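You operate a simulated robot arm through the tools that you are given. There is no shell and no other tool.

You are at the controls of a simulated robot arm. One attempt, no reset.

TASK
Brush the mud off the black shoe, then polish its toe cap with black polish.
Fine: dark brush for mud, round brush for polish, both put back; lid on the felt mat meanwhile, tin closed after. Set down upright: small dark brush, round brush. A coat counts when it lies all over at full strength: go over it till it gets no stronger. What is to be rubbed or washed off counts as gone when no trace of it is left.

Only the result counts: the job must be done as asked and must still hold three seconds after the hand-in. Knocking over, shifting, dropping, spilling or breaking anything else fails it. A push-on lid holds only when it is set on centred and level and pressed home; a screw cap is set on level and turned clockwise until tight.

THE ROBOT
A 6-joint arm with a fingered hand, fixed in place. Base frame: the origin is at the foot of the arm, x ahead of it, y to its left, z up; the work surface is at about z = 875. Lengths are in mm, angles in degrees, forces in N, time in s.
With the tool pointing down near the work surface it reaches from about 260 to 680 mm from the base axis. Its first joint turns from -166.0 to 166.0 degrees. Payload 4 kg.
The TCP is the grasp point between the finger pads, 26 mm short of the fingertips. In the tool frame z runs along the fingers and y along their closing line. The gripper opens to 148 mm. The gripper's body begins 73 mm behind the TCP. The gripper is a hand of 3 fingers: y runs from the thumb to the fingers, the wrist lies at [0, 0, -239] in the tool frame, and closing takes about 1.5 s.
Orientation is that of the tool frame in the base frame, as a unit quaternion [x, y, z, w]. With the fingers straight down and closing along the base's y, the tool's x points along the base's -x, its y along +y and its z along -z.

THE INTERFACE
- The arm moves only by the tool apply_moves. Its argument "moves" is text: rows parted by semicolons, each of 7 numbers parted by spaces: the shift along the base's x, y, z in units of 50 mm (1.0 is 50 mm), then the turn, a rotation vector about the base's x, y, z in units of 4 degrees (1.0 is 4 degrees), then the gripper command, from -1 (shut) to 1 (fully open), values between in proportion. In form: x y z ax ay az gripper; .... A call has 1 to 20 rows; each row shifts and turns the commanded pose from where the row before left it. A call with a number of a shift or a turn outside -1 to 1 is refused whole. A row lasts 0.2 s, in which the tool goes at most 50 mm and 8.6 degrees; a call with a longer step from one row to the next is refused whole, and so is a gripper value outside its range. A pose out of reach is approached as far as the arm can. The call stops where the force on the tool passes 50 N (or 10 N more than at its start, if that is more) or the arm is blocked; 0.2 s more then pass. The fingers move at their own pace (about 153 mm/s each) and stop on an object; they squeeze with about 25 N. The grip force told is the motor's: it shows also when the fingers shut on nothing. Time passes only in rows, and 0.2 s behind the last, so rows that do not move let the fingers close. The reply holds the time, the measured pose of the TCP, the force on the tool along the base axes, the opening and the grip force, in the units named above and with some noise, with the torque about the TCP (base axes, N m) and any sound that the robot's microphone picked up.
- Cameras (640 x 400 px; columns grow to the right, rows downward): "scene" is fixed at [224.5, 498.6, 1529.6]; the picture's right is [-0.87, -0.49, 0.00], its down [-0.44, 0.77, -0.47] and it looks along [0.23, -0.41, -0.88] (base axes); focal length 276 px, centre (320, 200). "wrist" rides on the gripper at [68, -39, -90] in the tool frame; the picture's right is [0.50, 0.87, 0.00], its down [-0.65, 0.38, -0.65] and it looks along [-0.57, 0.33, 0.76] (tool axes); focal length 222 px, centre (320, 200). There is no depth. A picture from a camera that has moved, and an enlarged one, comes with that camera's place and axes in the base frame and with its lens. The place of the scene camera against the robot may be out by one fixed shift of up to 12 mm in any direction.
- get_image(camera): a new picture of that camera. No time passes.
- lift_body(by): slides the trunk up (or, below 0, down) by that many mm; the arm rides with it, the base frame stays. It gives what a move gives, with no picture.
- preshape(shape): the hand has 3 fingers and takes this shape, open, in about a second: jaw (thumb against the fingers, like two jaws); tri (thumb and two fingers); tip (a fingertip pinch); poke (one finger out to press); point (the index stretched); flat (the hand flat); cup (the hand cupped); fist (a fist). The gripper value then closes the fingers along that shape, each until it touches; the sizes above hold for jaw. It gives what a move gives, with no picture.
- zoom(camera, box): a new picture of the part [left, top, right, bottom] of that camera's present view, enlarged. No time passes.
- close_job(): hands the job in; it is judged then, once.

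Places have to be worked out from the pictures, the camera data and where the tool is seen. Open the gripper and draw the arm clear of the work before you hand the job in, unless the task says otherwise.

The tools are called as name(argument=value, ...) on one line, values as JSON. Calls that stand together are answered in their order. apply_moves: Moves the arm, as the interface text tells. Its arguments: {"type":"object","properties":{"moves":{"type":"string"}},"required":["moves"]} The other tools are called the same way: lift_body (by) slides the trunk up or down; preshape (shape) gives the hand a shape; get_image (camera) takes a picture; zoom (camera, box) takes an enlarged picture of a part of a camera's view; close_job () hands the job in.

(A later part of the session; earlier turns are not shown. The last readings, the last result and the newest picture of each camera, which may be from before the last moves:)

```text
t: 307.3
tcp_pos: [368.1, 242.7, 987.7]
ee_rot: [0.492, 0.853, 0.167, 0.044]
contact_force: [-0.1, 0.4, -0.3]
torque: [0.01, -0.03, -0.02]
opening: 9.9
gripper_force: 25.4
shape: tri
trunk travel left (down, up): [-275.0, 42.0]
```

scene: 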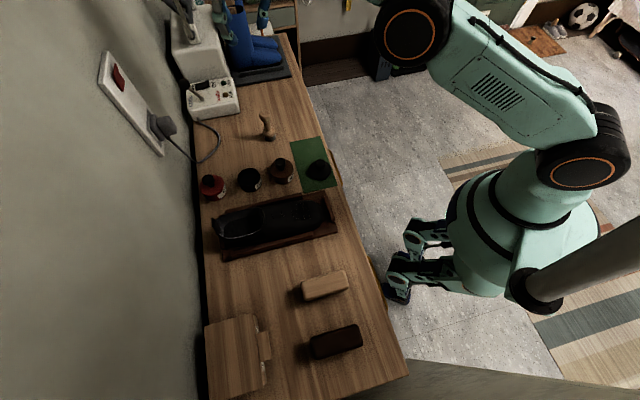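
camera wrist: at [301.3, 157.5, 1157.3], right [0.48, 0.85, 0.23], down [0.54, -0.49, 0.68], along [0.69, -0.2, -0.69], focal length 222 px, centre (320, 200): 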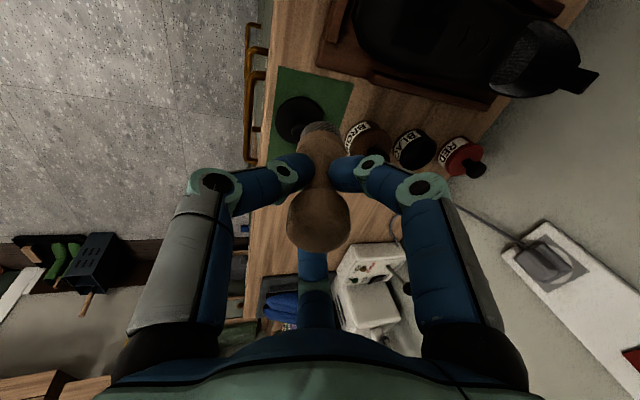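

The opening dropped to 9.9 again, so the brush is slipping in the grip. I stop, lift off, and look.

apply_moves(moves="0 0 0.3 0 0 0 -1;0 0 0.6 0 0 0 -1;0 0 0 0 0 0 -1")

get_image(camera="wrist")

zoom(camera="scene", box=[260, 130, 372, 230])

```text
t: 308.1
tcp_pos: [369.2, 244.0, 1031.0]
ee_rot: [0.493, 0.852, 0.167, 0.045]
contact_force: [-0.1, 0.3, -0.3]
torque: [-0.02, 0.03, -0.01]
opening: 9.7
gripper_force: 24.9
shape: tri
trunk travel left (down, up): [-275.0, 42.0]
```

```text
taken
camera wrist: at [282.0, 263.2, 1109.1], right [0.46, 0.82, 0.33], down [0.49, -0.55, 0.68], along [0.74, -0.15, -0.65], focal length 222 px, centre (320, 200)
```

wrist: 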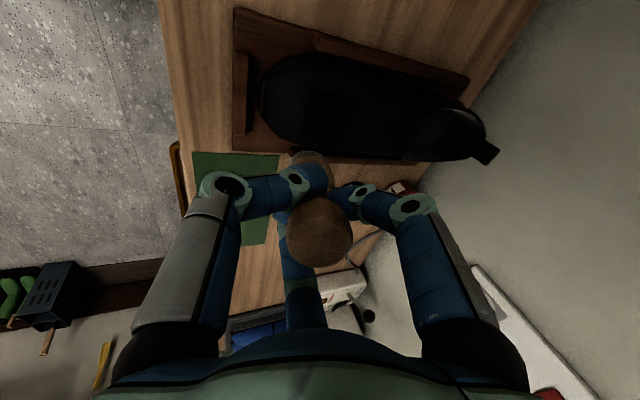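

```text
4.00 times, centred on (316, 180) of scene
camera zoom: at [224.5, 498.6, 1529.6], right [-0.87, -0.49, 0.0], down [-0.44, 0.77, -0.47], along [0.23, -0.41, -0.88], focal length 1104 px, centre (336, 280)
```

zoom: 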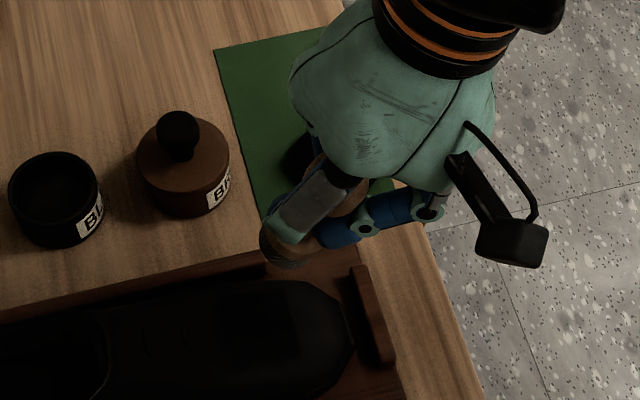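

Same skewed hold as before, but still held. First I check the coat while the view is clear, and measure the brush's lean in the hand.

zoom(camera="wrist", box=[260, 130, 380, 280])

zoom(camera="wrist", box=[240, 30, 400, 160])

zoom(camera="scene", box=[280, 195, 324, 228])

```text
2.67 times, centred on (320, 205) of wrist
camera zoom: at [282.0, 263.2, 1109.1], right [0.46, 0.82, 0.33], down [0.49, -0.55, 0.68], along [0.74, -0.15, -0.65], focal length 592 px, centre (320, 187)
```

zoom: 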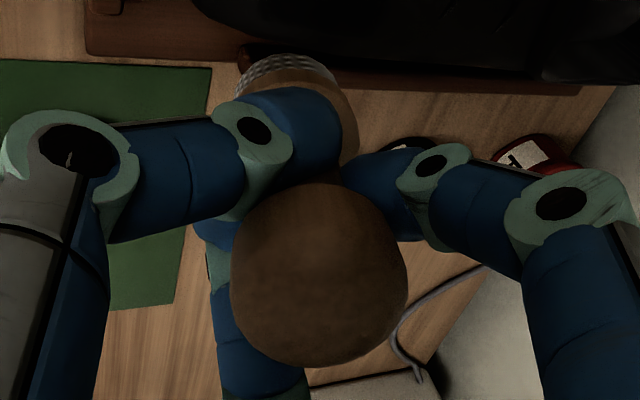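

```text
3.08 times, centred on (320, 95) of wrist
camera zoom: at [282.0, 263.2, 1109.1], right [0.46, 0.82, 0.33], down [0.49, -0.55, 0.68], along [0.74, -0.15, -0.65], focal length 684 px, centre (320, 523)
```

zoom: 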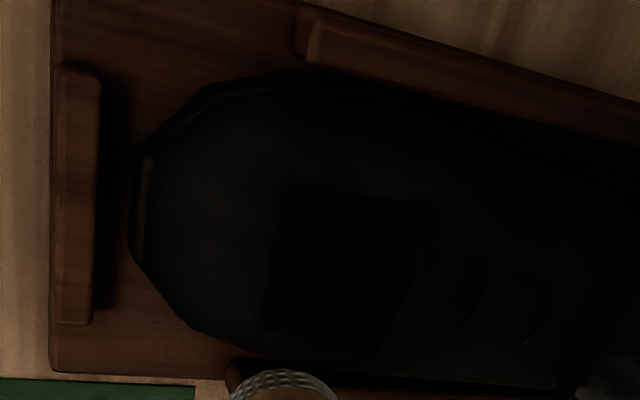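

```text
12.12 times, centred on (302, 212) of scene
camera zoom: at [224.5, 498.6, 1529.6], right [-0.87, -0.49, 0.0], down [-0.44, 0.77, -0.47], along [0.23, -0.41, -0.88], focal length 3344 px, centre (538, 61)
```

zoom: 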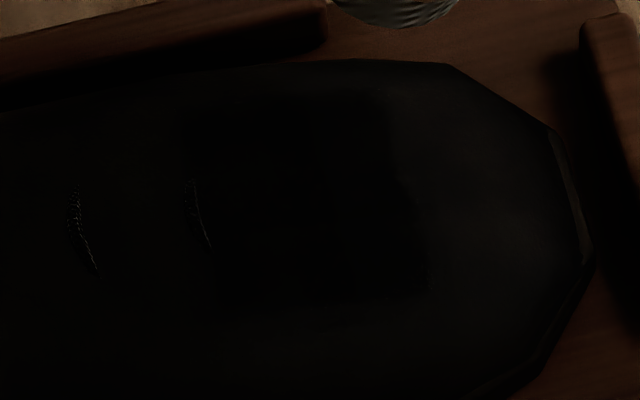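

The coat area looks evenly dark, so polishing is done. Now the brush: I carry it to the open bench area while rotating it to vertical, and there I'll release it extremely slowly.

apply_moves(moves="0 0 0.5 0 0 0 -1;0 0 0.5 0 0 0 -1;0.65 -0.44 0 -0.127 0.805 0 -1;0.65 -0.44 0 -0.127 0.805 0 -1;0.65 -0.44 0 -0.127 0.805 0 -1;0.65 -0.44 0 -0.127 0.805 0 -1;0.65 -0.44 -0.2 -0.127 0.805 0 -1;0.65 -0.44 -0.3 -0.127 0.805 0 -1;0.65 -0.44 0 0 0 0 -1;0 0 0 0 0 0 -1")

get_image(camera="wrist")

zoom(camera="scene", box=[220, 50, 332, 150])

```text
t: 310.3
tcp_pos: [595.7, 90.2, 1057.1]
ee_rot: [0.513, 0.852, 0.06, -0.086]
contact_force: [-0.2, -0.3, -0.7]
torque: [0.0, 0.0, -0.07]
opening: 9.6
gripper_force: 24.7
shape: tri
trunk travel left (down, up): [-275.0, 42.0]
```

```text
taken
camera wrist: at [539.1, 114.1, 1157.7], right [0.54, 0.84, 0.11], down [0.69, -0.51, 0.51], along [0.48, -0.19, -0.85], focal length 222 px, centre (320, 200)
```

wrist: 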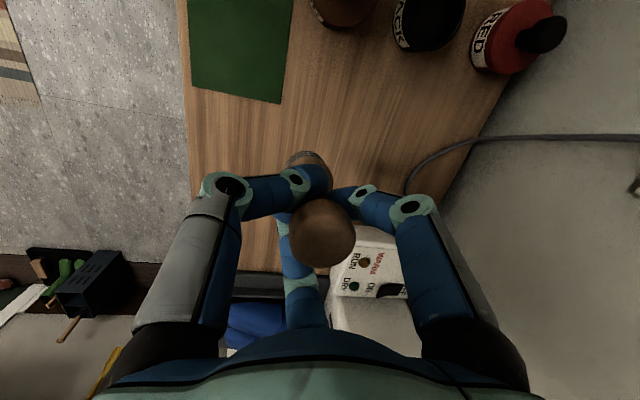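

```text
4.00 times, centred on (276, 100) of scene
camera zoom: at [224.5, 498.6, 1529.6], right [-0.87, -0.49, 0.0], down [-0.44, 0.77, -0.47], along [0.23, -0.41, -0.88], focal length 1104 px, centre (496, 600)
```

zoom: 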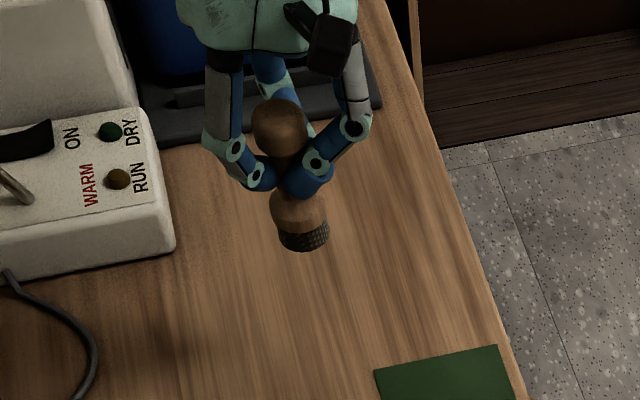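

The brush hangs vertical by both views. I lower it to the bench.

apply_moves(moves="0 0 -0.8 0 0 0 -1;0 0 -0.7 0 0 0 -1;0 0 -0.4 0 0 0 -1;0 0 -0.1 0 0 0 -1;0 0 0 0 0 0 -1")

apply_moves(moves="0 0 -0.05 0 0 0 -1;0 0 -0.04 0 0 0 -1;0 0 -0.04 0 0 0 -1;0 0 0 0 0 0 -1")

```text
t: 311.5
tcp_pos: [596.0, 90.6, 955.6]
ee_rot: [0.512, 0.852, 0.06, -0.087]
contact_force: [-0.2, 0.5, -0.9]
torque: [0.02, -0.01, 0.0]
opening: 9.6
gripper_force: 25.1
shape: tri
trunk travel left (down, up): [-275.0, 42.0]
```

```text
t: 312.5
tcp_pos: [597.3, 90.1, 951.3]
ee_rot: [0.513, 0.852, 0.06, -0.087]
contact_force: [0.5, 0.2, -0.2]
torque: [0.0, 0.01, 0.0]
opening: 9.7
gripper_force: 25.0
shape: tri
trunk travel left (down, up): [-275.0, 42.0]
```

apply_moves(moves="0 0 -0.05 0 0 0 -1;0 0 -0.04 0 0 0 -1;0 0 0 0 0 0 -1")

apply_moves(moves="0 0 -0.04 0 0 0 -1;0 0 -0.03 0 0 0 -1;0 0 0 0 0 0 -1")

```text
t: 313.3
tcp_pos: [595.3, 90.0, 946.7]
ee_rot: [0.513, 0.852, 0.06, -0.086]
contact_force: [0.2, 1.2, -0.4]
torque: [-0.01, 0.03, 0.01]
opening: 9.6
gripper_force: 24.8
shape: tri
trunk travel left (down, up): [-275.0, 42.0]
```

```text
t: 314.1
tcp_pos: [595.8, 88.7, 944.5]
ee_rot: [0.512, 0.853, 0.06, -0.085]
contact_force: [-1.2, -1.4, 11.8]
torque: [-0.03, -0.06, 0.01]
opening: 10.1
gripper_force: 25.2
shape: tri
trunk travel left (down, up): [-275.0, 42.0]
```

Base on the bench with 12 N. Now a very slow release in tiny steps, first just relaxing the squeeze.

apply_moves(moves="0 0 0 0 0 0 -0.95;0 0 0 0 0 0 -0.92;0 0 0 0 0 0 -0.9;0 0 0 0 0 0 -0.89;0 0 0 0 0 0 -0.885;0 0 0 0 0 0 -0.88;0 0 0 0 0 0 -0.875;0 0 0 0 0 0 -0.87")

zoom(camera="scene", box=[230, 80, 320, 160])

```text
t: 315.9
tcp_pos: [596.0, 90.3, 943.4]
ee_rot: [0.513, 0.852, 0.06, -0.085]
contact_force: [-0.7, -0.8, 14.5]
torque: [-0.02, -0.09, 0.03]
opening: 10.7
gripper_force: 24.4
shape: tri
trunk travel left (down, up): [-275.0, 42.0]
```

```text
5.00 times, centred on (275, 120) of scene
camera zoom: at [224.5, 498.6, 1529.6], right [-0.87, -0.49, 0.0], down [-0.44, 0.77, -0.47], along [0.23, -0.41, -0.88], focal length 1379 px, centre (545, 600)
```

zoom: 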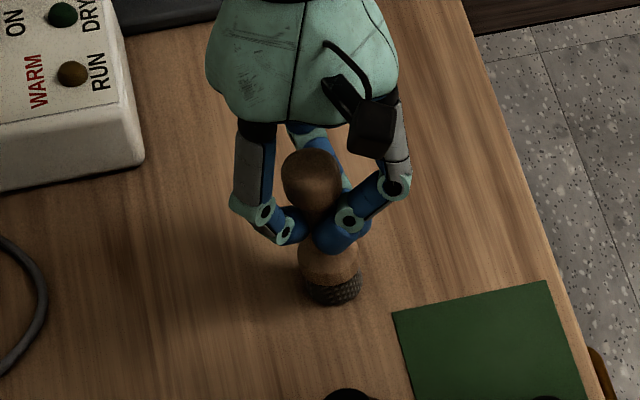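

Still upright and gripping. I continue in 0.4 mm steps.

apply_moves(moves="0 0 0 0 0 0 -0.866;0 0 0 0 0 0 -0.862;0 0 0 0 0 0 -0.858;0 0 0 0 0 0 -0.854;0 0 0 0 0 0 -0.85;0 0 0 0 0 0 -0.847;0 0 0 0 0 0 -0.844;0 0 0 0 0 0 -0.841;0 0 0 0 0 0 -0.838;0 0 0 0 0 0 -0.835")

zoom(camera="scene", box=[230, 80, 320, 160])

```text
t: 318.1
tcp_pos: [597.1, 89.3, 943.5]
ee_rot: [0.513, 0.852, 0.059, -0.086]
contact_force: [0.0, 0.2, -0.3]
torque: [0.01, -0.05, -0.02]
opening: 11.5
gripper_force: 0.1
shape: tri
trunk travel left (down, up): [-275.0, 42.0]
```

```text
5.00 times, centred on (275, 120) of scene
camera zoom: at [224.5, 498.6, 1529.6], right [-0.87, -0.49, 0.0], down [-0.44, 0.77, -0.47], along [0.23, -0.41, -0.88], focal length 1379 px, centre (545, 600)
```

zoom: 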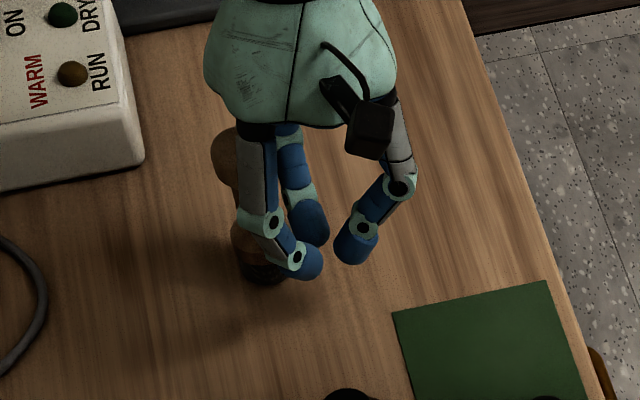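

The brush popped out sideways but seems to still be standing beside the fingers. I look before moving anything.

get_image(camera="wrist")

zoom(camera="scene", box=[250, 95, 300, 145])

```text
taken
camera wrist: at [540.0, 113.3, 1044.2], right [0.54, 0.84, 0.12], down [0.69, -0.51, 0.51], along [0.48, -0.19, -0.85], focal length 222 px, centre (320, 200)
```

wrist: 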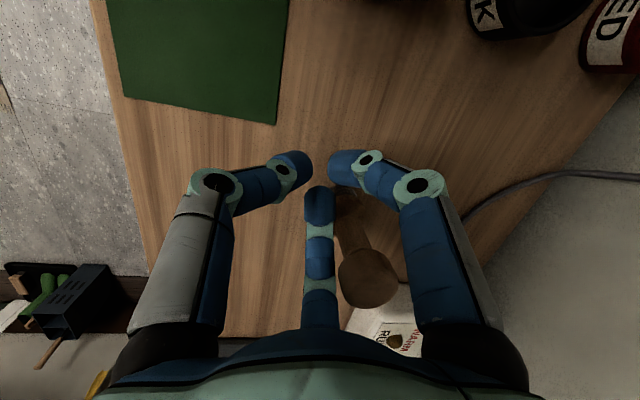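

```text
8.00 times, centred on (275, 120) of scene
camera zoom: at [224.5, 498.6, 1529.6], right [-0.87, -0.49, 0.0], down [-0.44, 0.77, -0.47], along [0.23, -0.41, -0.88], focal length 2207 px, centre (680, 840)
```

zoom: 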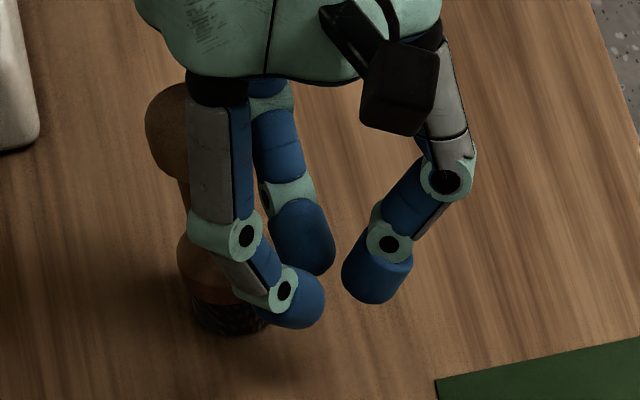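

By both views the brush stands upright on its own at about (642,90), outside the fingertips. I back the hand away sideways slowly (toward -x,-y), then rise.

apply_moves(moves="-0.05 -0.087 0 0 0 0 -0.835;-0.05 -0.087 0 0 0 0 -0.835;-0.08 -0.13 0 0 0 0 -0.835;-0.1 -0.17 0 0 0 0 -0.835;-0.1 -0.17 0 0 0 0 -0.835;0 0 0 0 0 0 -0.835")

zoom(camera="scene", box=[230, 80, 320, 160])

get_image(camera="wrist")

```text
t: 319.5
tcp_pos: [576.9, 57.4, 942.6]
ee_rot: [0.513, 0.852, 0.059, -0.085]
contact_force: [0.9, 1.4, 0.5]
torque: [-0.01, -0.01, 0.03]
opening: 11.4
gripper_force: 0.1
shape: tri
trunk travel left (down, up): [-275.0, 42.0]
```

```text
5.00 times, centred on (275, 120) of scene
camera zoom: at [224.5, 498.6, 1529.6], right [-0.87, -0.49, 0.0], down [-0.44, 0.77, -0.47], along [0.23, -0.41, -0.88], focal length 1379 px, centre (545, 600)
```

zoom: 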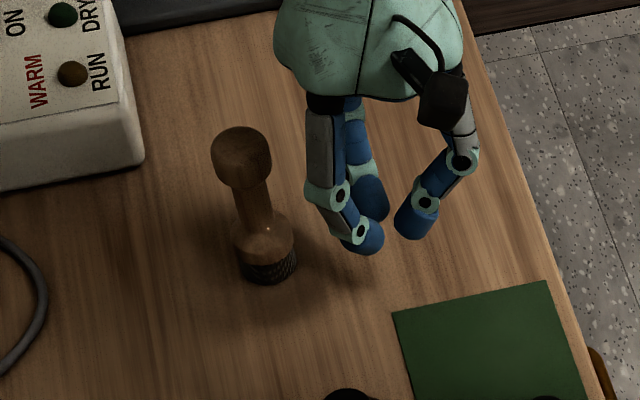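

```text
taken
camera wrist: at [520.2, 80.9, 1044.4], right [0.54, 0.84, 0.12], down [0.69, -0.51, 0.51], along [0.48, -0.19, -0.85], focal length 222 px, centre (320, 200)
```

wrist: 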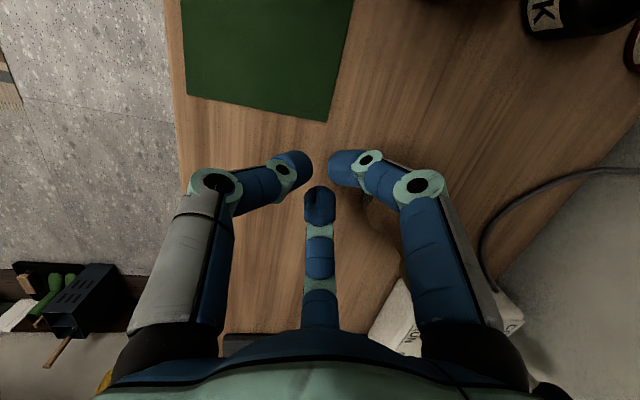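

It stands upright and free. I rise, level the tool, and come over it for a fresh, centred grip.

apply_moves(moves="0 0 0.5 0 0 0 -0.5;0 0 0.7 0 0 0 -0.16;0 0 0.6 -0.925 -0.433 0 -0.16;0 0 0 -0.925 -0.433 0 -0.16;0.3 0.2 -0.1 -0.925 -0.433 0 -0.16;0.4 0.2 -0.1 0 0 0 -0.16;0.3 0.2 -0.1 0 0 0 -0.16;0 0 0 0 0 0 -0.16")

get_image(camera="wrist")

zoom(camera="wrist", box=[220, 40, 420, 180])

```text
t: 321.3
tcp_pos: [627.7, 89.5, 1021.0]
ee_rot: [0.516, 0.857, 0.0, 0.003]
contact_force: [0.1, 0.4, -0.4]
torque: [-0.03, -0.01, 0.01]
opening: 59.3
gripper_force: 0.1
shape: jaw
trunk travel left (down, up): [-275.0, 42.0]
```

```text
taken
camera wrist: at [561.4, 130.8, 1109.1], right [0.53, 0.85, 0.0], down [0.64, -0.4, 0.66], along [0.56, -0.35, -0.75], focal length 222 px, centre (320, 200)
```

wrist: 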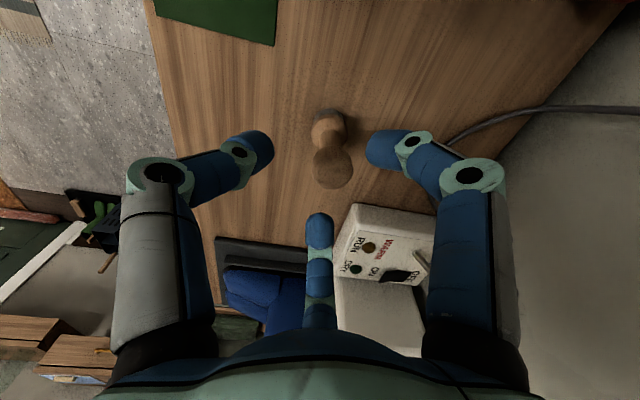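

```text
2.86 times, centred on (320, 110) of wrist
camera zoom: at [561.4, 130.8, 1109.1], right [0.53, 0.85, 0.0], down [0.64, -0.4, 0.66], along [0.56, -0.35, -0.75], focal length 635 px, centre (320, 457)
```

zoom: 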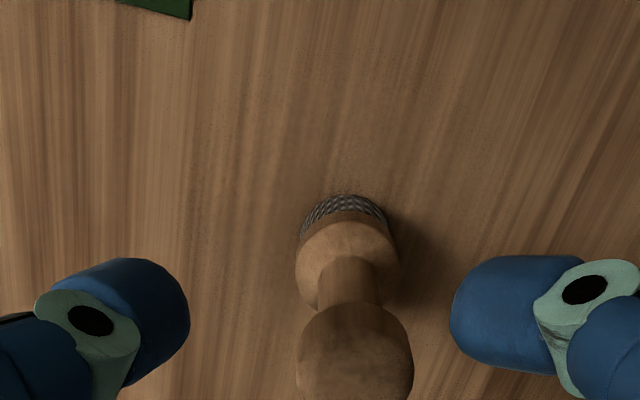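

The brush is at (643,90). I centre on it and descend to neck height.

apply_moves(moves="0.15 0.01 -0.2 0 0 0 -0.16;0.15 0.01 -0.2 0 0 0 -0.16;0 0 -0.3 0 0 0 -0.16;0 0 -0.4 0 0 0 -0.16;0 0 -0.2 0 0 0 -0.16;0 0 0 0 0 0 -0.16")

zoom(camera="wrist", box=[240, 100, 400, 240])

```text
t: 322.7
tcp_pos: [643.1, 89.0, 953.3]
ee_rot: [0.515, 0.857, 0.0, 0.003]
contact_force: [0.2, -0.1, 0.4]
torque: [-0.01, 0.0, -0.02]
opening: 59.4
gripper_force: 0.0
shape: jaw
trunk travel left (down, up): [-275.0, 42.0]
```

```text
2.86 times, centred on (320, 170) of wrist
camera zoom: at [577.5, 130.8, 1042.7], right [0.53, 0.85, 0.0], down [0.64, -0.4, 0.66], along [0.56, -0.35, -0.75], focal length 635 px, centre (320, 286)
```

zoom: 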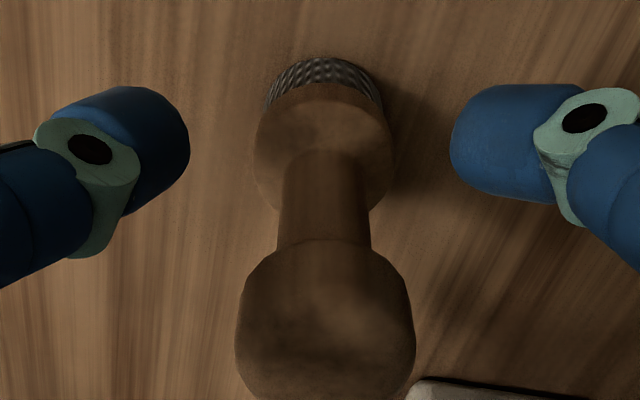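

Nearly centred. Small correction and close.

apply_moves(moves="0.026 0.006 0 0 0 0 -0.3;0 0 0 0 0 0 -0.5;0 0 0 0 0 0 -0.65;0 0 0 0 0 0 -0.8;0 0 0 0 0 0 -1;0 0 0 0 0 0 -1;0 0 0 0 0 0 -1")

zoom(camera="wrist", box=[240, 100, 400, 240])

```text
t: 324.3
tcp_pos: [644.5, 88.3, 953.3]
ee_rot: [0.515, 0.857, 0.0, 0.003]
contact_force: [-0.6, -0.6, -1.4]
torque: [0.0, -0.05, 0.03]
opening: 13.8
gripper_force: 25.1
shape: tri
trunk travel left (down, up): [-275.0, 42.0]
```

```text
2.86 times, centred on (320, 170) of wrist
camera zoom: at [578.9, 131.2, 1042.9], right [0.53, 0.85, 0.0], down [0.64, -0.4, 0.66], along [0.56, -0.35, -0.75], focal length 635 px, centre (320, 286)
```

zoom: 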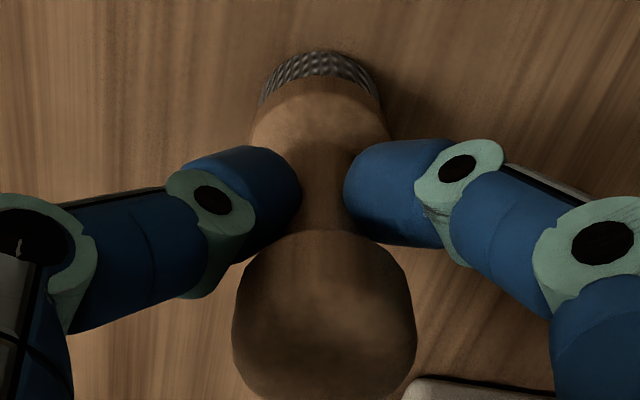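

A clean symmetric grip. I lift it and carry it to its home spot on the mat.

apply_moves(moves="0 0 0.3 0 0 0 -1;0 0 0.7 0 0 0 -1;-0.48 -0.054 0.1 0 0 0 -1;-0.48 -0.054 0 0 0 0 -1;-0.48 -0.054 0 0 0 0 -1;-0.48 -0.054 0 0 0 0 -1;-0.48 -0.054 0 0 0 0 -1;-0.456 -0.056 0 0 0 0 -1;0 0 0 0 0 0 -1;0 0 0 0 0 0 -1")

get_image(camera="wrist")

zoom(camera="scene", box=[260, 90, 350, 190])

```text
t: 326.5
tcp_pos: [500.0, 72.3, 1008.9]
ee_rot: [0.515, 0.857, 0.0, 0.002]
contact_force: [-0.2, -0.6, -0.7]
torque: [0.01, -0.01, 0.0]
opening: 13.8
gripper_force: 24.8
shape: tri
trunk travel left (down, up): [-275.0, 42.0]
```

```text
taken
camera wrist: at [433.9, 114.3, 1097.9], right [0.53, 0.85, 0.0], down [0.64, -0.4, 0.66], along [0.56, -0.35, -0.75], focal length 222 px, centre (320, 200)
```

wrist: 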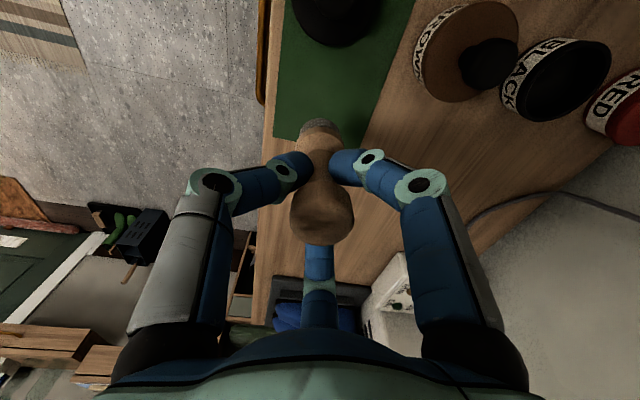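

```text
4.00 times, centred on (305, 140) of scene
camera zoom: at [224.5, 498.6, 1529.6], right [-0.87, -0.49, 0.0], down [-0.44, 0.77, -0.47], along [0.23, -0.41, -0.88], focal length 1104 px, centre (380, 440)
```

zoom: 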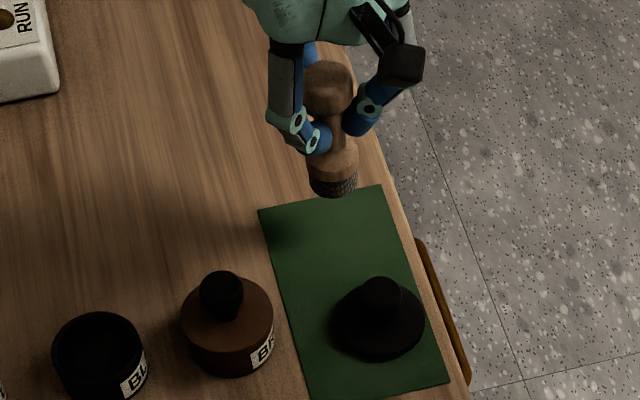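

Right over its home spot. I lower it onto the mat.

apply_moves(moves="0.04 0.01 -0.5 0 0 0 -1;0 0 -0.36 0 0 0 -1;0 0 -0.1 0 0 0 -1;0 0 -0.04 0 0 0 -1;0 0 0 0 0 0 -1")

apply_moves(moves="0 0 -0.03 0 0 0 -1;0 0 -0.02 0 0 0 -1;0 0 0 0 0 0 -1")

```text
t: 327.7
tcp_pos: [503.1, 72.0, 957.2]
ee_rot: [0.515, 0.857, 0.0, 0.004]
contact_force: [-0.1, 0.6, -0.6]
torque: [-0.01, 0.02, 0.03]
opening: 13.6
gripper_force: 24.9
shape: tri
trunk travel left (down, up): [-275.0, 42.0]
```

```text
t: 328.5
tcp_pos: [503.7, 74.5, 955.9]
ee_rot: [0.515, 0.857, 0.0, 0.004]
contact_force: [0.3, 0.5, -0.2]
torque: [-0.02, -0.03, -0.03]
opening: 13.3
gripper_force: 24.9
shape: tri
trunk travel left (down, up): [-275.0, 42.0]
```

apply_moves(moves="0 0 -0.02 0 0 0 -1;0 0 -0.02 0 0 0 -1;0 0 0 0 0 0 -1")

```text
t: 329.3
tcp_pos: [503.5, 73.3, 953.0]
ee_rot: [0.515, 0.857, -0.001, 0.004]
contact_force: [0.4, 0.0, -1.5]
torque: [0.0, 0.0, 0.0]
opening: 13.5
gripper_force: 24.9
shape: tri
trunk travel left (down, up): [-275.0, 42.0]
```

apply_moves(moves="0 0 -0.02 0 0 0 -1;0 0 -0.02 0 0 0 -1;0 0 0 0 0 0 -1")

zoom(camera="scene", box=[270, 100, 340, 160])

```text
t: 330.1
tcp_pos: [501.9, 72.7, 951.7]
ee_rot: [0.515, 0.857, 0.001, 0.003]
contact_force: [-0.5, -0.4, 5.2]
torque: [0.0, 0.0, 0.03]
opening: 13.7
gripper_force: 24.9
shape: tri
trunk travel left (down, up): [-275.0, 42.0]
```

```text
6.67 times, centred on (305, 130) of scene
camera zoom: at [224.5, 498.6, 1529.6], right [-0.87, -0.49, 0.0], down [-0.44, 0.77, -0.47], along [0.23, -0.41, -0.88], focal length 1839 px, centre (420, 667)
```

zoom: 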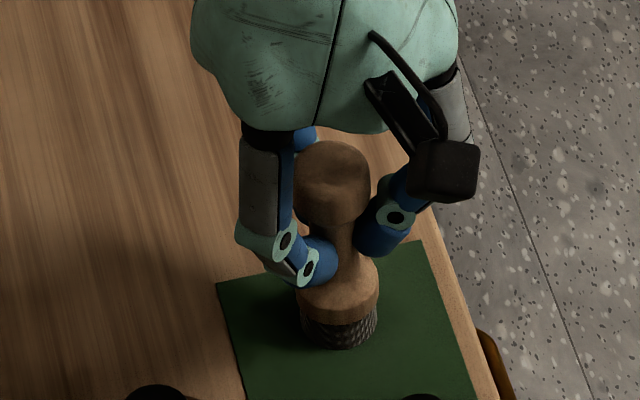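

5 N contact and it stands straight. I release slowly.

apply_moves(moves="0 0 0 0 0 0 -0.92;0 0 0 0 0 0 -0.88;0 0 0 0 0 0 -0.86;0 0 0 0 0 0 -0.84;0 0 0 0 0 0 -0.83;0 0 0 0 0 0 -0.82;0 0 0 0 0 0 -0.81;0 0 0 0 0 0 -0.8;0 0 0 0 0 0 -0.79;0 0 0 0 0 0 -0.78;0 0 0 0 0 0 -0.76;0 0 0 0 0 0 -0.72;0 0 0 0 0 0 -0.65;0 0 0 0 0 0 -0.5;0 0 0 0 0 0 -0.3;0 0 0 0 0 0 -0.16;0 0 0 0 0 0 -0.16")

zoom(camera="scene", box=[270, 100, 340, 160])

zoom(camera="wrist", box=[240, 100, 400, 240])

```text
t: 333.7
tcp_pos: [504.0, 73.0, 950.9]
ee_rot: [0.515, 0.857, 0.0, 0.003]
contact_force: [-0.2, 0.4, -0.2]
torque: [0.0, 0.0, -0.02]
opening: 59.3
gripper_force: 0.0
shape: jaw
trunk travel left (down, up): [-275.0, 42.0]
```

```text
6.67 times, centred on (305, 130) of scene
camera zoom: at [224.5, 498.6, 1529.6], right [-0.87, -0.49, 0.0], down [-0.44, 0.77, -0.47], along [0.23, -0.41, -0.88], focal length 1839 px, centre (420, 667)
```

zoom: 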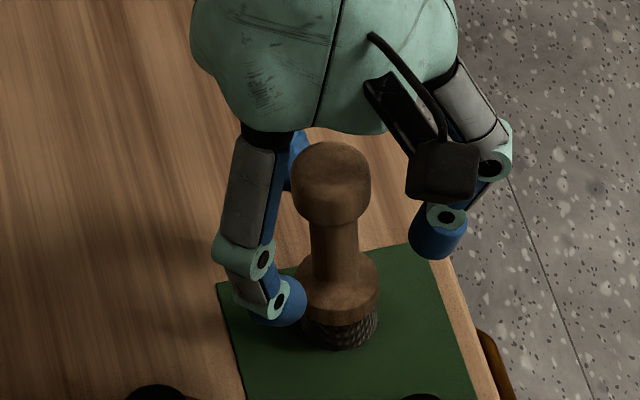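

```text
2.86 times, centred on (320, 170) of wrist
camera zoom: at [437.1, 115.3, 1040.9], right [0.53, 0.85, 0.0], down [0.64, -0.4, 0.66], along [0.56, -0.35, -0.75], focal length 635 px, centre (320, 286)
```

zoom: 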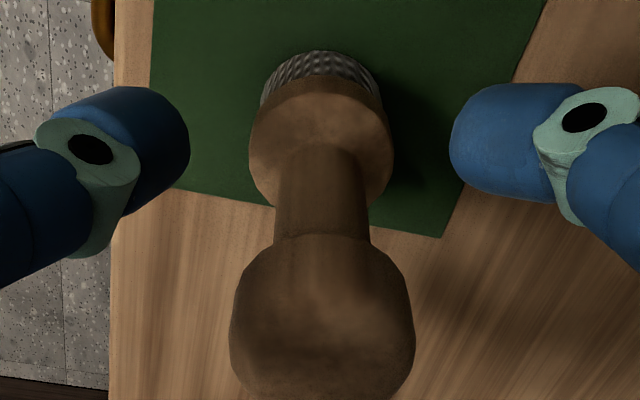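

The round brush stands upright at home. I rise straight up, yaw to θ≈-15° so no finger points at it, and move over the lid.

apply_moves(moves="0 0 0.3 0 0 0 -0.16;0 0 0.7 0 0 0 -0.16;0 0 0.8 0 0 0 -0.16;-0.1 0.08 0 0 0 0.98 -0.16;-0.1 0.08 0 0 0 0.98 -0.16;-0.1 0.08 0 0 0 0.98 -0.16;-0.1 0.08 0 0 0 0.98 -0.16;-0.1 0.08 0 0 0 0.98 -0.16;-0.1 0.08 0 0 0 0.98 -0.16;-0.1 0.08 0 0 0 0.98 -0.16;-0.1 0.08 0 0 0 0.98 -0.16;-0.1 0.08 0 0 0 0.98 -0.16;-0.1 0.08 0 0 0 0.98 -0.16;-0.1 0.08 0 0 0 0.98 -0.16;-0.1 0.08 0 0 0 0.98 -0.16;-0.14 0.11 0 0 0 0 -0.16;0 0 0 0 0 0 -0.16")

get_image(camera="wrist")

zoom(camera="wrist", box=[240, 50, 400, 180])

zoom(camera="scene", box=[250, 90, 370, 200])

```text
t: 337.3
tcp_pos: [435.9, 127.5, 1041.1]
ee_rot: [0.131, 0.991, 0.002, 0.003]
contact_force: [-0.2, -0.8, 0.3]
torque: [0.02, -0.01, 0.0]
opening: 59.2
gripper_force: 0.2
shape: jaw
trunk travel left (down, up): [-275.0, 42.0]
```

```text
taken
camera wrist: at [361.3, 106.8, 1131.1], right [-0.26, 0.97, 0.0], down [0.73, 0.19, 0.66], along [0.64, 0.17, -0.75], focal length 222 px, centre (320, 200)
```

wrist: 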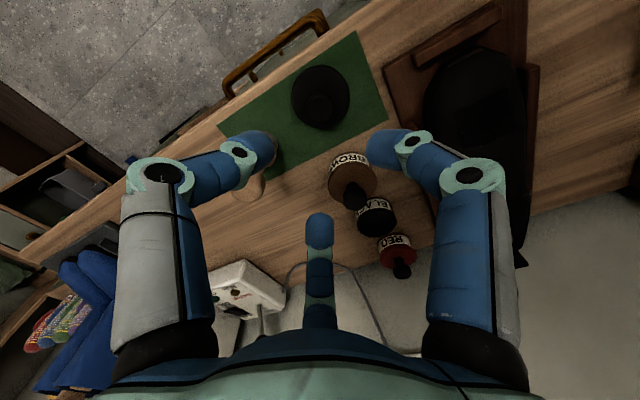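

```text
3.08 times, centred on (320, 115) of wrist
camera zoom: at [361.3, 106.8, 1131.1], right [-0.26, 0.97, 0.0], down [0.73, 0.19, 0.66], along [0.64, 0.17, -0.75], focal length 684 px, centre (320, 462)
```

zoom: 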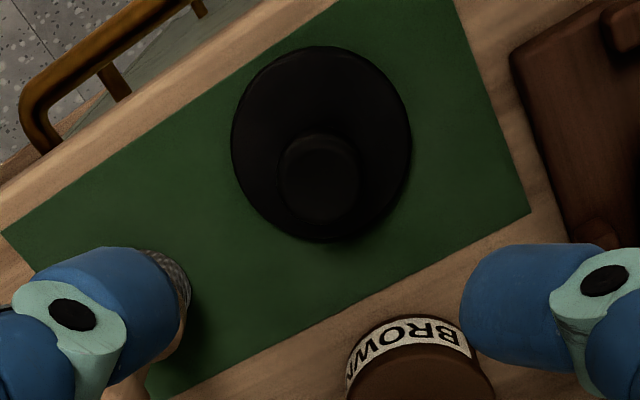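

```text
3.64 times, centred on (310, 145) of scene
camera zoom: at [224.5, 498.6, 1529.6], right [-0.87, -0.49, 0.0], down [-0.44, 0.77, -0.47], along [0.23, -0.41, -0.88], focal length 1003 px, centre (356, 400)
```

zoom: 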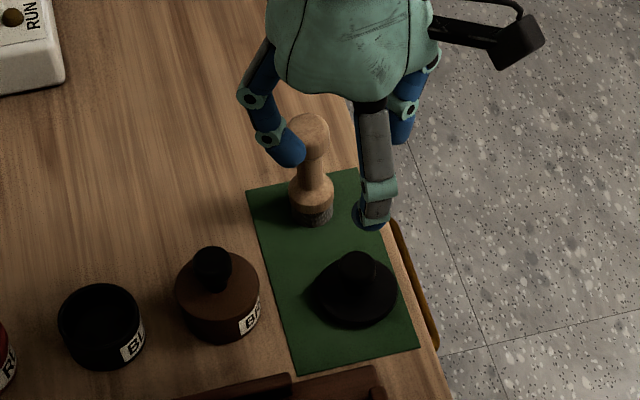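

The lid's centre is at (431,126), upright on the mat. I shift over it and descend, checking centring at ball height.

apply_moves(moves="-0.12 -0.022 -0.5 0 0 0 -0.16;0 0 -0.6 0 0 0 -0.16;0 0 -0.6 0 0 0 -0.16;0 0 0 0 0 0 -0.16")

zoom(camera="wrist", box=[240, 90, 400, 230])

```text
t: 338.3
tcp_pos: [431.9, 124.5, 956.8]
ee_rot: [0.13, 0.991, 0.002, 0.003]
contact_force: [-0.9, 0.7, -0.3]
torque: [0.02, -0.04, -0.01]
opening: 59.4
gripper_force: 0.1
shape: jaw
trunk travel left (down, up): [-275.0, 42.0]
```

```text
2.86 times, centred on (320, 160) of wrist
camera zoom: at [355.9, 105.4, 1047.2], right [-0.26, 0.97, 0.0], down [0.73, 0.19, 0.66], along [0.64, 0.17, -0.75], focal length 635 px, centre (320, 314)
```

zoom: 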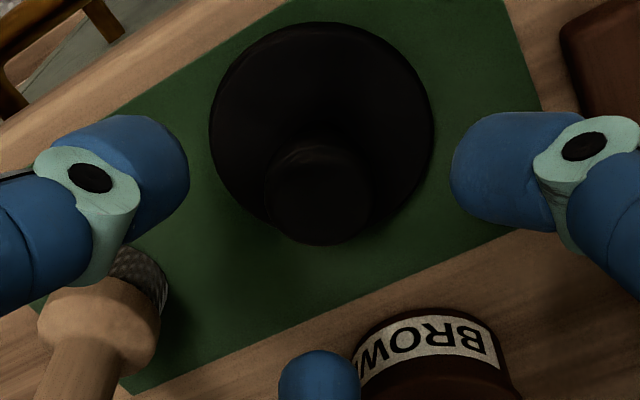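

Centred within 1 mm. I go down to the height I used before (911.4) and close on the stem.

apply_moves(moves="-0.02 0 -0.4 0 0 0 -0.16;0 0 -0.3 0 0 0 -0.16;0 0 -0.2 0 0 0 -0.16;0 0 0 0 0 0 -0.16;0 0 0 0 0 0 -0.4;0 0 0 0 0 0 -0.6;0 0 0 0 0 0 -0.8;0 0 0 0 0 0 -1;0 0 0 0 0 0 -1;0 0 0 0 0 0 -1")

zoom(camera="wrist", box=[240, 100, 400, 240])

```text
t: 340.5
tcp_pos: [428.9, 126.2, 912.5]
ee_rot: [0.131, 0.991, 0.001, 0.003]
contact_force: [-0.6, -0.4, 1.5]
torque: [-0.03, 0.0, 0.0]
opening: 45.4
gripper_force: 25.4
shape: jaw
trunk travel left (down, up): [-275.0, 42.0]
```

```text
2.86 times, centred on (320, 170) of wrist
camera zoom: at [354.1, 105.6, 1001.9], right [-0.26, 0.97, 0.0], down [0.73, 0.19, 0.66], along [0.64, 0.17, -0.75], focal length 635 px, centre (320, 286)
```

zoom: 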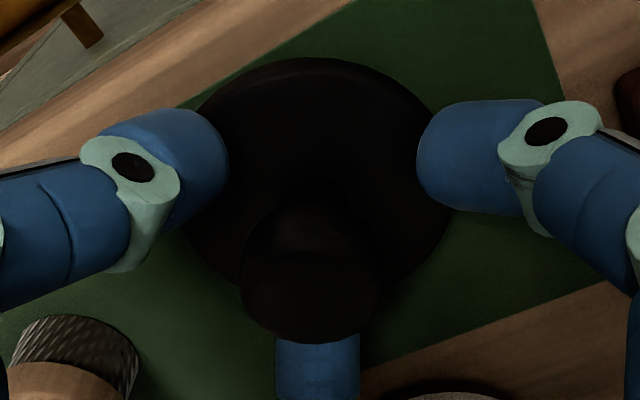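

The fingertips touched the lid plate itself (opening 45). I reopen, raise to 921 so they pass between plate and ball, and close again.

apply_moves(moves="0 0 0 0 0 0 -0.35;0 0 0 0 0 0 -0.16;0 0 0.17 0 0 0 -0.16;0 0 0 0 0 0 -0.16;0 0 0 0 0 0 -0.4;0 0 0 0 0 0 -0.6;0 0 0 0 0 0 -0.8;0 0 0 0 0 0 -1;0 0 0 0 0 0 -1;0 0 0 0 0 0 -1")

zoom(camera="wrist", box=[240, 100, 400, 240])

```text
t: 342.7
tcp_pos: [428.9, 124.9, 921.1]
ee_rot: [0.13, 0.992, 0.002, 0.002]
contact_force: [-0.2, 0.7, 0.3]
torque: [-0.03, 0.03, 0.0]
opening: 19.1
gripper_force: 25.7
shape: tri
trunk travel left (down, up): [-275.0, 42.0]
```

```text
2.86 times, centred on (320, 170) of wrist
camera zoom: at [354.4, 105.7, 1010.1], right [-0.26, 0.97, 0.0], down [0.73, 0.19, 0.66], along [0.64, 0.17, -0.75], focal length 635 px, centre (320, 286)
```

zoom: 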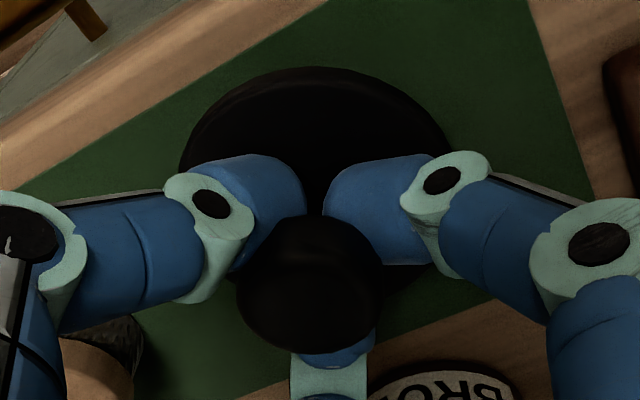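

Gripped under the ball at 19 mm. I lift a little and check that the lid hangs level.

apply_moves(moves="0 0 0.1 0 0 0 -1;0 0 0.3 0 0 0 -1;0 0 0.6 0 0 0 -1;0 0 0.8 0 0 0 -1;0 0 0 0 0 0 -1")

zoom(camera="wrist", box=[240, 100, 400, 240])

zoom(camera="scene", box=[270, 90, 350, 180])

```text
t: 343.9
tcp_pos: [429.1, 125.6, 1009.8]
ee_rot: [0.131, 0.991, 0.002, 0.002]
contact_force: [-0.3, 0.7, -0.5]
torque: [0.01, -0.03, 0.0]
opening: 19.2
gripper_force: 24.9
shape: tri
trunk travel left (down, up): [-275.0, 42.0]
```

```text
2.86 times, centred on (320, 170) of wrist
camera zoom: at [354.2, 106.4, 1099.3], right [-0.26, 0.97, 0.0], down [0.73, 0.19, 0.66], along [0.64, 0.17, -0.75], focal length 635 px, centre (320, 286)
```

zoom: 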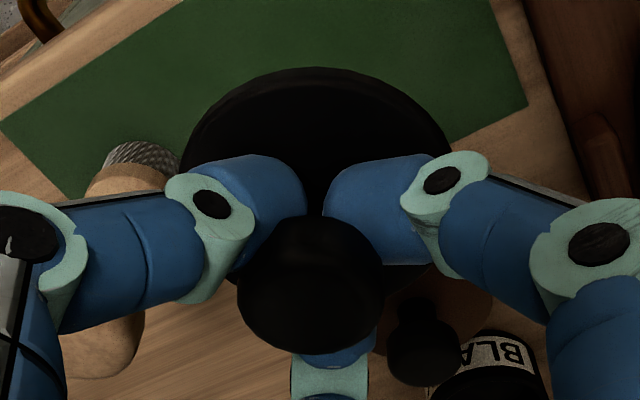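

```text
4.44 times, centred on (310, 135) of scene
camera zoom: at [224.5, 498.6, 1529.6], right [-0.87, -0.49, 0.0], down [-0.44, 0.77, -0.47], along [0.23, -0.41, -0.88], focal length 1226 px, centre (364, 489)
```

zoom: 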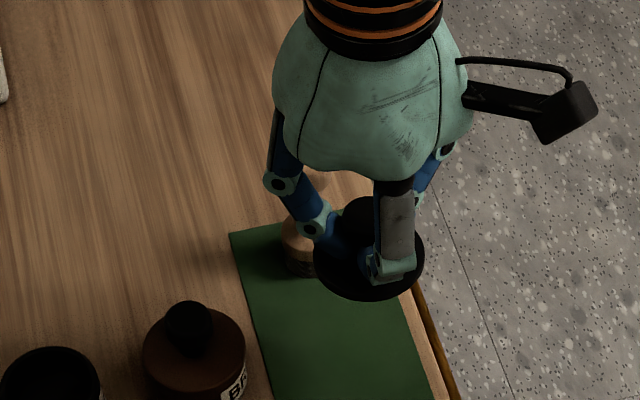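

The lid hangs level. I carry it over the brown tin, high, to the black tin at (576.5,252.5).

apply_moves(moves="0 0 0.5 0 0 0 -1;0.586 0.508 0 0 0 0 -1;0.586 0.508 0 0 0 0 -1;0.586 0.508 0 0 0 0 -1;0.586 0.508 0 0 0 0 -1;0.584 0.506 0 0 0 0 -1;0 0 0 0 0 0 -1;0 0 -0.6 0 0 0 -1;0 0 0 0 0 0 -1")

get_image(camera="wrist")

zoom(camera="wrist", box=[250, 70, 390, 180])

zoom(camera="scene", box=[190, 120, 318, 200])

```text
t: 345.9
tcp_pos: [574.3, 252.7, 1006.5]
ee_rot: [0.13, 0.991, 0.002, 0.003]
contact_force: [-0.1, -0.7, -0.5]
torque: [0.02, -0.01, 0.0]
opening: 18.7
gripper_force: 25.1
shape: tri
trunk travel left (down, up): [-275.0, 42.0]
```

```text
taken
camera wrist: at [499.8, 232.9, 1094.0], right [-0.26, 0.97, 0.0], down [0.73, 0.19, 0.66], along [0.64, 0.17, -0.75], focal length 222 px, centre (320, 200)
```

wrist: 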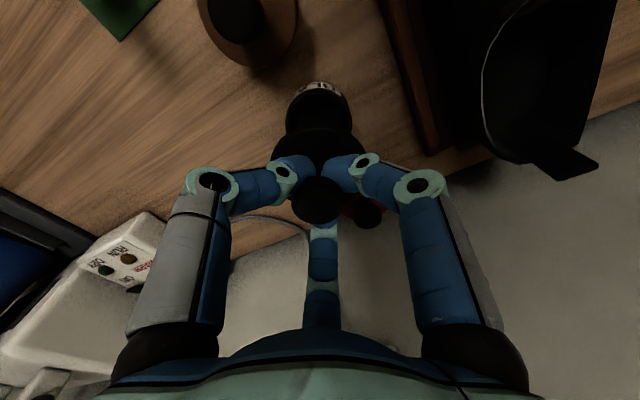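

```text
3.64 times, centred on (320, 125) of wrist
camera zoom: at [499.8, 232.9, 1094.0], right [-0.26, 0.97, 0.0], down [0.73, 0.19, 0.66], along [0.64, 0.17, -0.75], focal length 808 px, centre (320, 473)
```

zoom: 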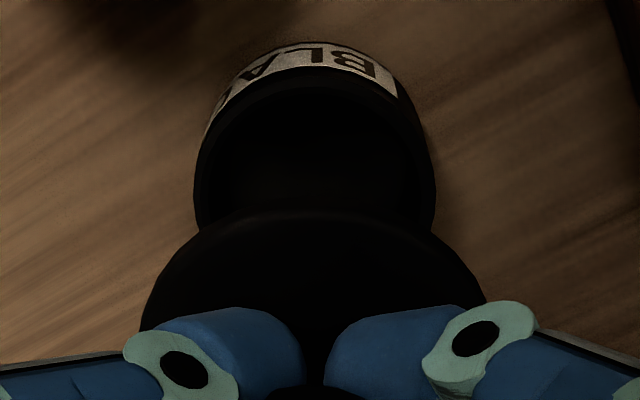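

```text
5.00 times, centred on (254, 160) of scene
camera zoom: at [224.5, 498.6, 1529.6], right [-0.87, -0.49, 0.0], down [-0.44, 0.77, -0.47], along [0.23, -0.41, -0.88], focal length 1379 px, centre (650, 400)
```

zoom: 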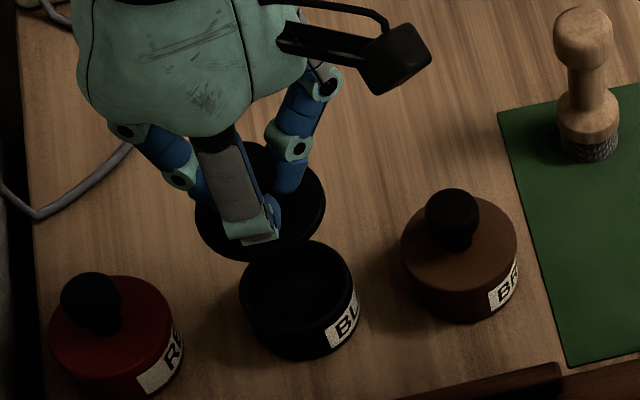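

Lid and tin rim are aligned within about 1 mm in both views. I lower to just above the rim and then slowly until contact.

apply_moves(moves="0.01 0 -0.5 0 0 0 -1;0 0 -0.4 0 0 0 -1;0 0 -0.2 0 0 0 -1;0 0 0 0 0 0 -1")

zoom(camera="wrist", box=[250, 70, 390, 180])

zoom(camera="scene", box=[220, 140, 290, 200])

```text
t: 346.9
tcp_pos: [576.2, 252.1, 949.8]
ee_rot: [0.131, 0.991, 0.002, 0.003]
contact_force: [-0.2, -0.4, 0.4]
torque: [0.03, 0.02, -0.04]
opening: 19.1
gripper_force: 25.3
shape: tri
trunk travel left (down, up): [-275.0, 42.0]
```

```text
3.64 times, centred on (320, 125) of wrist
camera zoom: at [501.3, 233.5, 1039.2], right [-0.26, 0.97, 0.0], down [0.73, 0.19, 0.66], along [0.64, 0.17, -0.75], focal length 808 px, centre (320, 473)
```

zoom: 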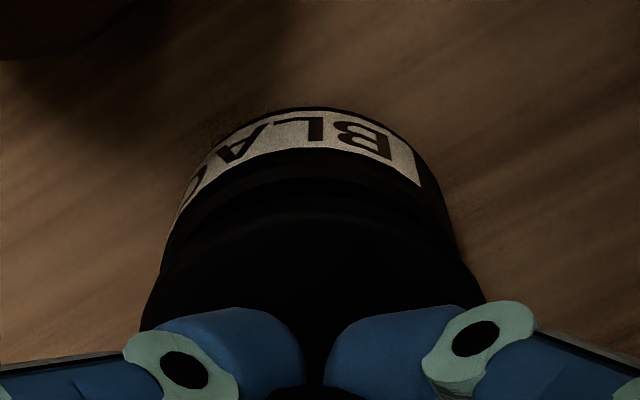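

```text
6.67 times, centred on (255, 170) of scene
camera zoom: at [224.5, 498.6, 1529.6], right [-0.87, -0.49, 0.0], down [-0.44, 0.77, -0.47], along [0.23, -0.41, -0.88], focal length 1839 px, centre (753, 400)
```

zoom: 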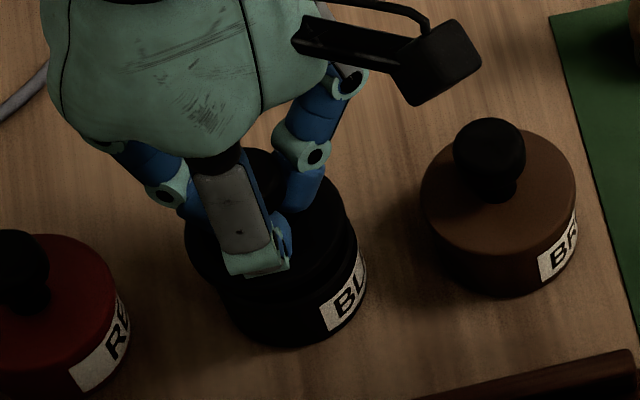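

Lateral alignment is good in the wrist view. I lower in small steps to contact.

apply_moves(moves="-0.01 -0.012 -0.1 0 0 0 -1;0 0 -0.06 0 0 0 -1;0 0 -0.04 0 0 0 -1;0 0 0 0 0 0 -1")

apply_moves(moves="0 0 -0.04 0 0 0 -1;0 0 -0.03 0 0 0 -1;0 0 0 0 0 0 -1")

```text
t: 347.9
tcp_pos: [574.3, 252.0, 939.3]
ee_rot: [0.13, 0.991, 0.001, 0.003]
contact_force: [-0.6, -0.7, -1.1]
torque: [0.0, 0.0, 0.02]
opening: 19.0
gripper_force: 24.6
shape: tri
trunk travel left (down, up): [-275.0, 42.0]
```

```text
t: 348.7
tcp_pos: [573.3, 252.5, 936.6]
ee_rot: [0.131, 0.991, 0.002, 0.003]
contact_force: [-1.5, 0.9, 8.3]
torque: [-0.09, -0.13, -0.06]
opening: 18.9
gripper_force: 25.1
shape: tri
trunk travel left (down, up): [-275.0, 42.0]
heard: snap
```

A snap at 8 N: the lid seems to have caught. I look, then press a bit more to make sure it's home.

zoom(camera="wrist", box=[250, 70, 390, 180])

zoom(camera="scene", box=[220, 140, 290, 200])

apply_moves(moves="0 0 -0.03 0 0 0 -1;0 0 -0.03 0 0 0 -1;0 0 0 0 0 0 -1")

```text
3.64 times, centred on (320, 125) of wrist
camera zoom: at [499.3, 232.2, 1026.4], right [-0.26, 0.97, 0.0], down [0.73, 0.19, 0.66], along [0.64, 0.17, -0.75], focal length 808 px, centre (320, 473)
```

zoom: 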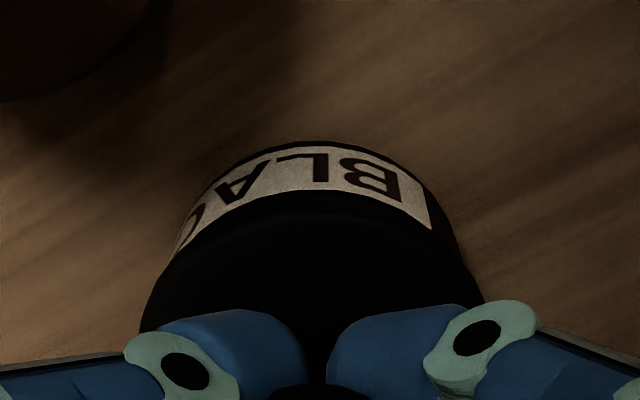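

```text
6.67 times, centred on (255, 170) of scene
camera zoom: at [224.5, 498.6, 1529.6], right [-0.87, -0.49, 0.0], down [-0.44, 0.77, -0.47], along [0.23, -0.41, -0.88], focal length 1839 px, centre (753, 400)
```

zoom: 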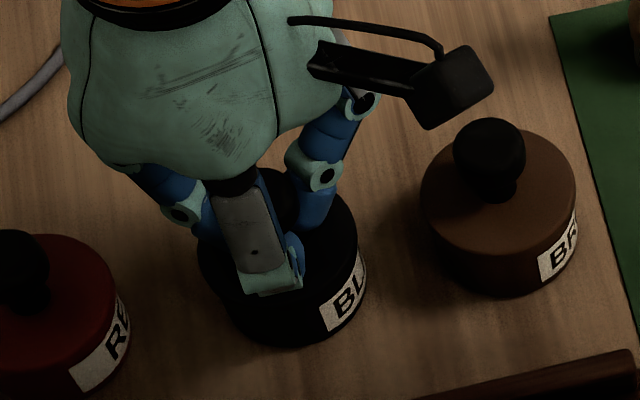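

```text
t: 349.5
tcp_pos: [574.0, 250.8, 936.1]
ee_rot: [0.13, 0.991, 0.002, 0.005]
contact_force: [-1.6, 1.6, 29.5]
torque: [-0.1, -0.16, -0.04]
opening: 19.7
gripper_force: 25.1
shape: tri
trunk travel left (down, up): [-275.0, 42.0]
```

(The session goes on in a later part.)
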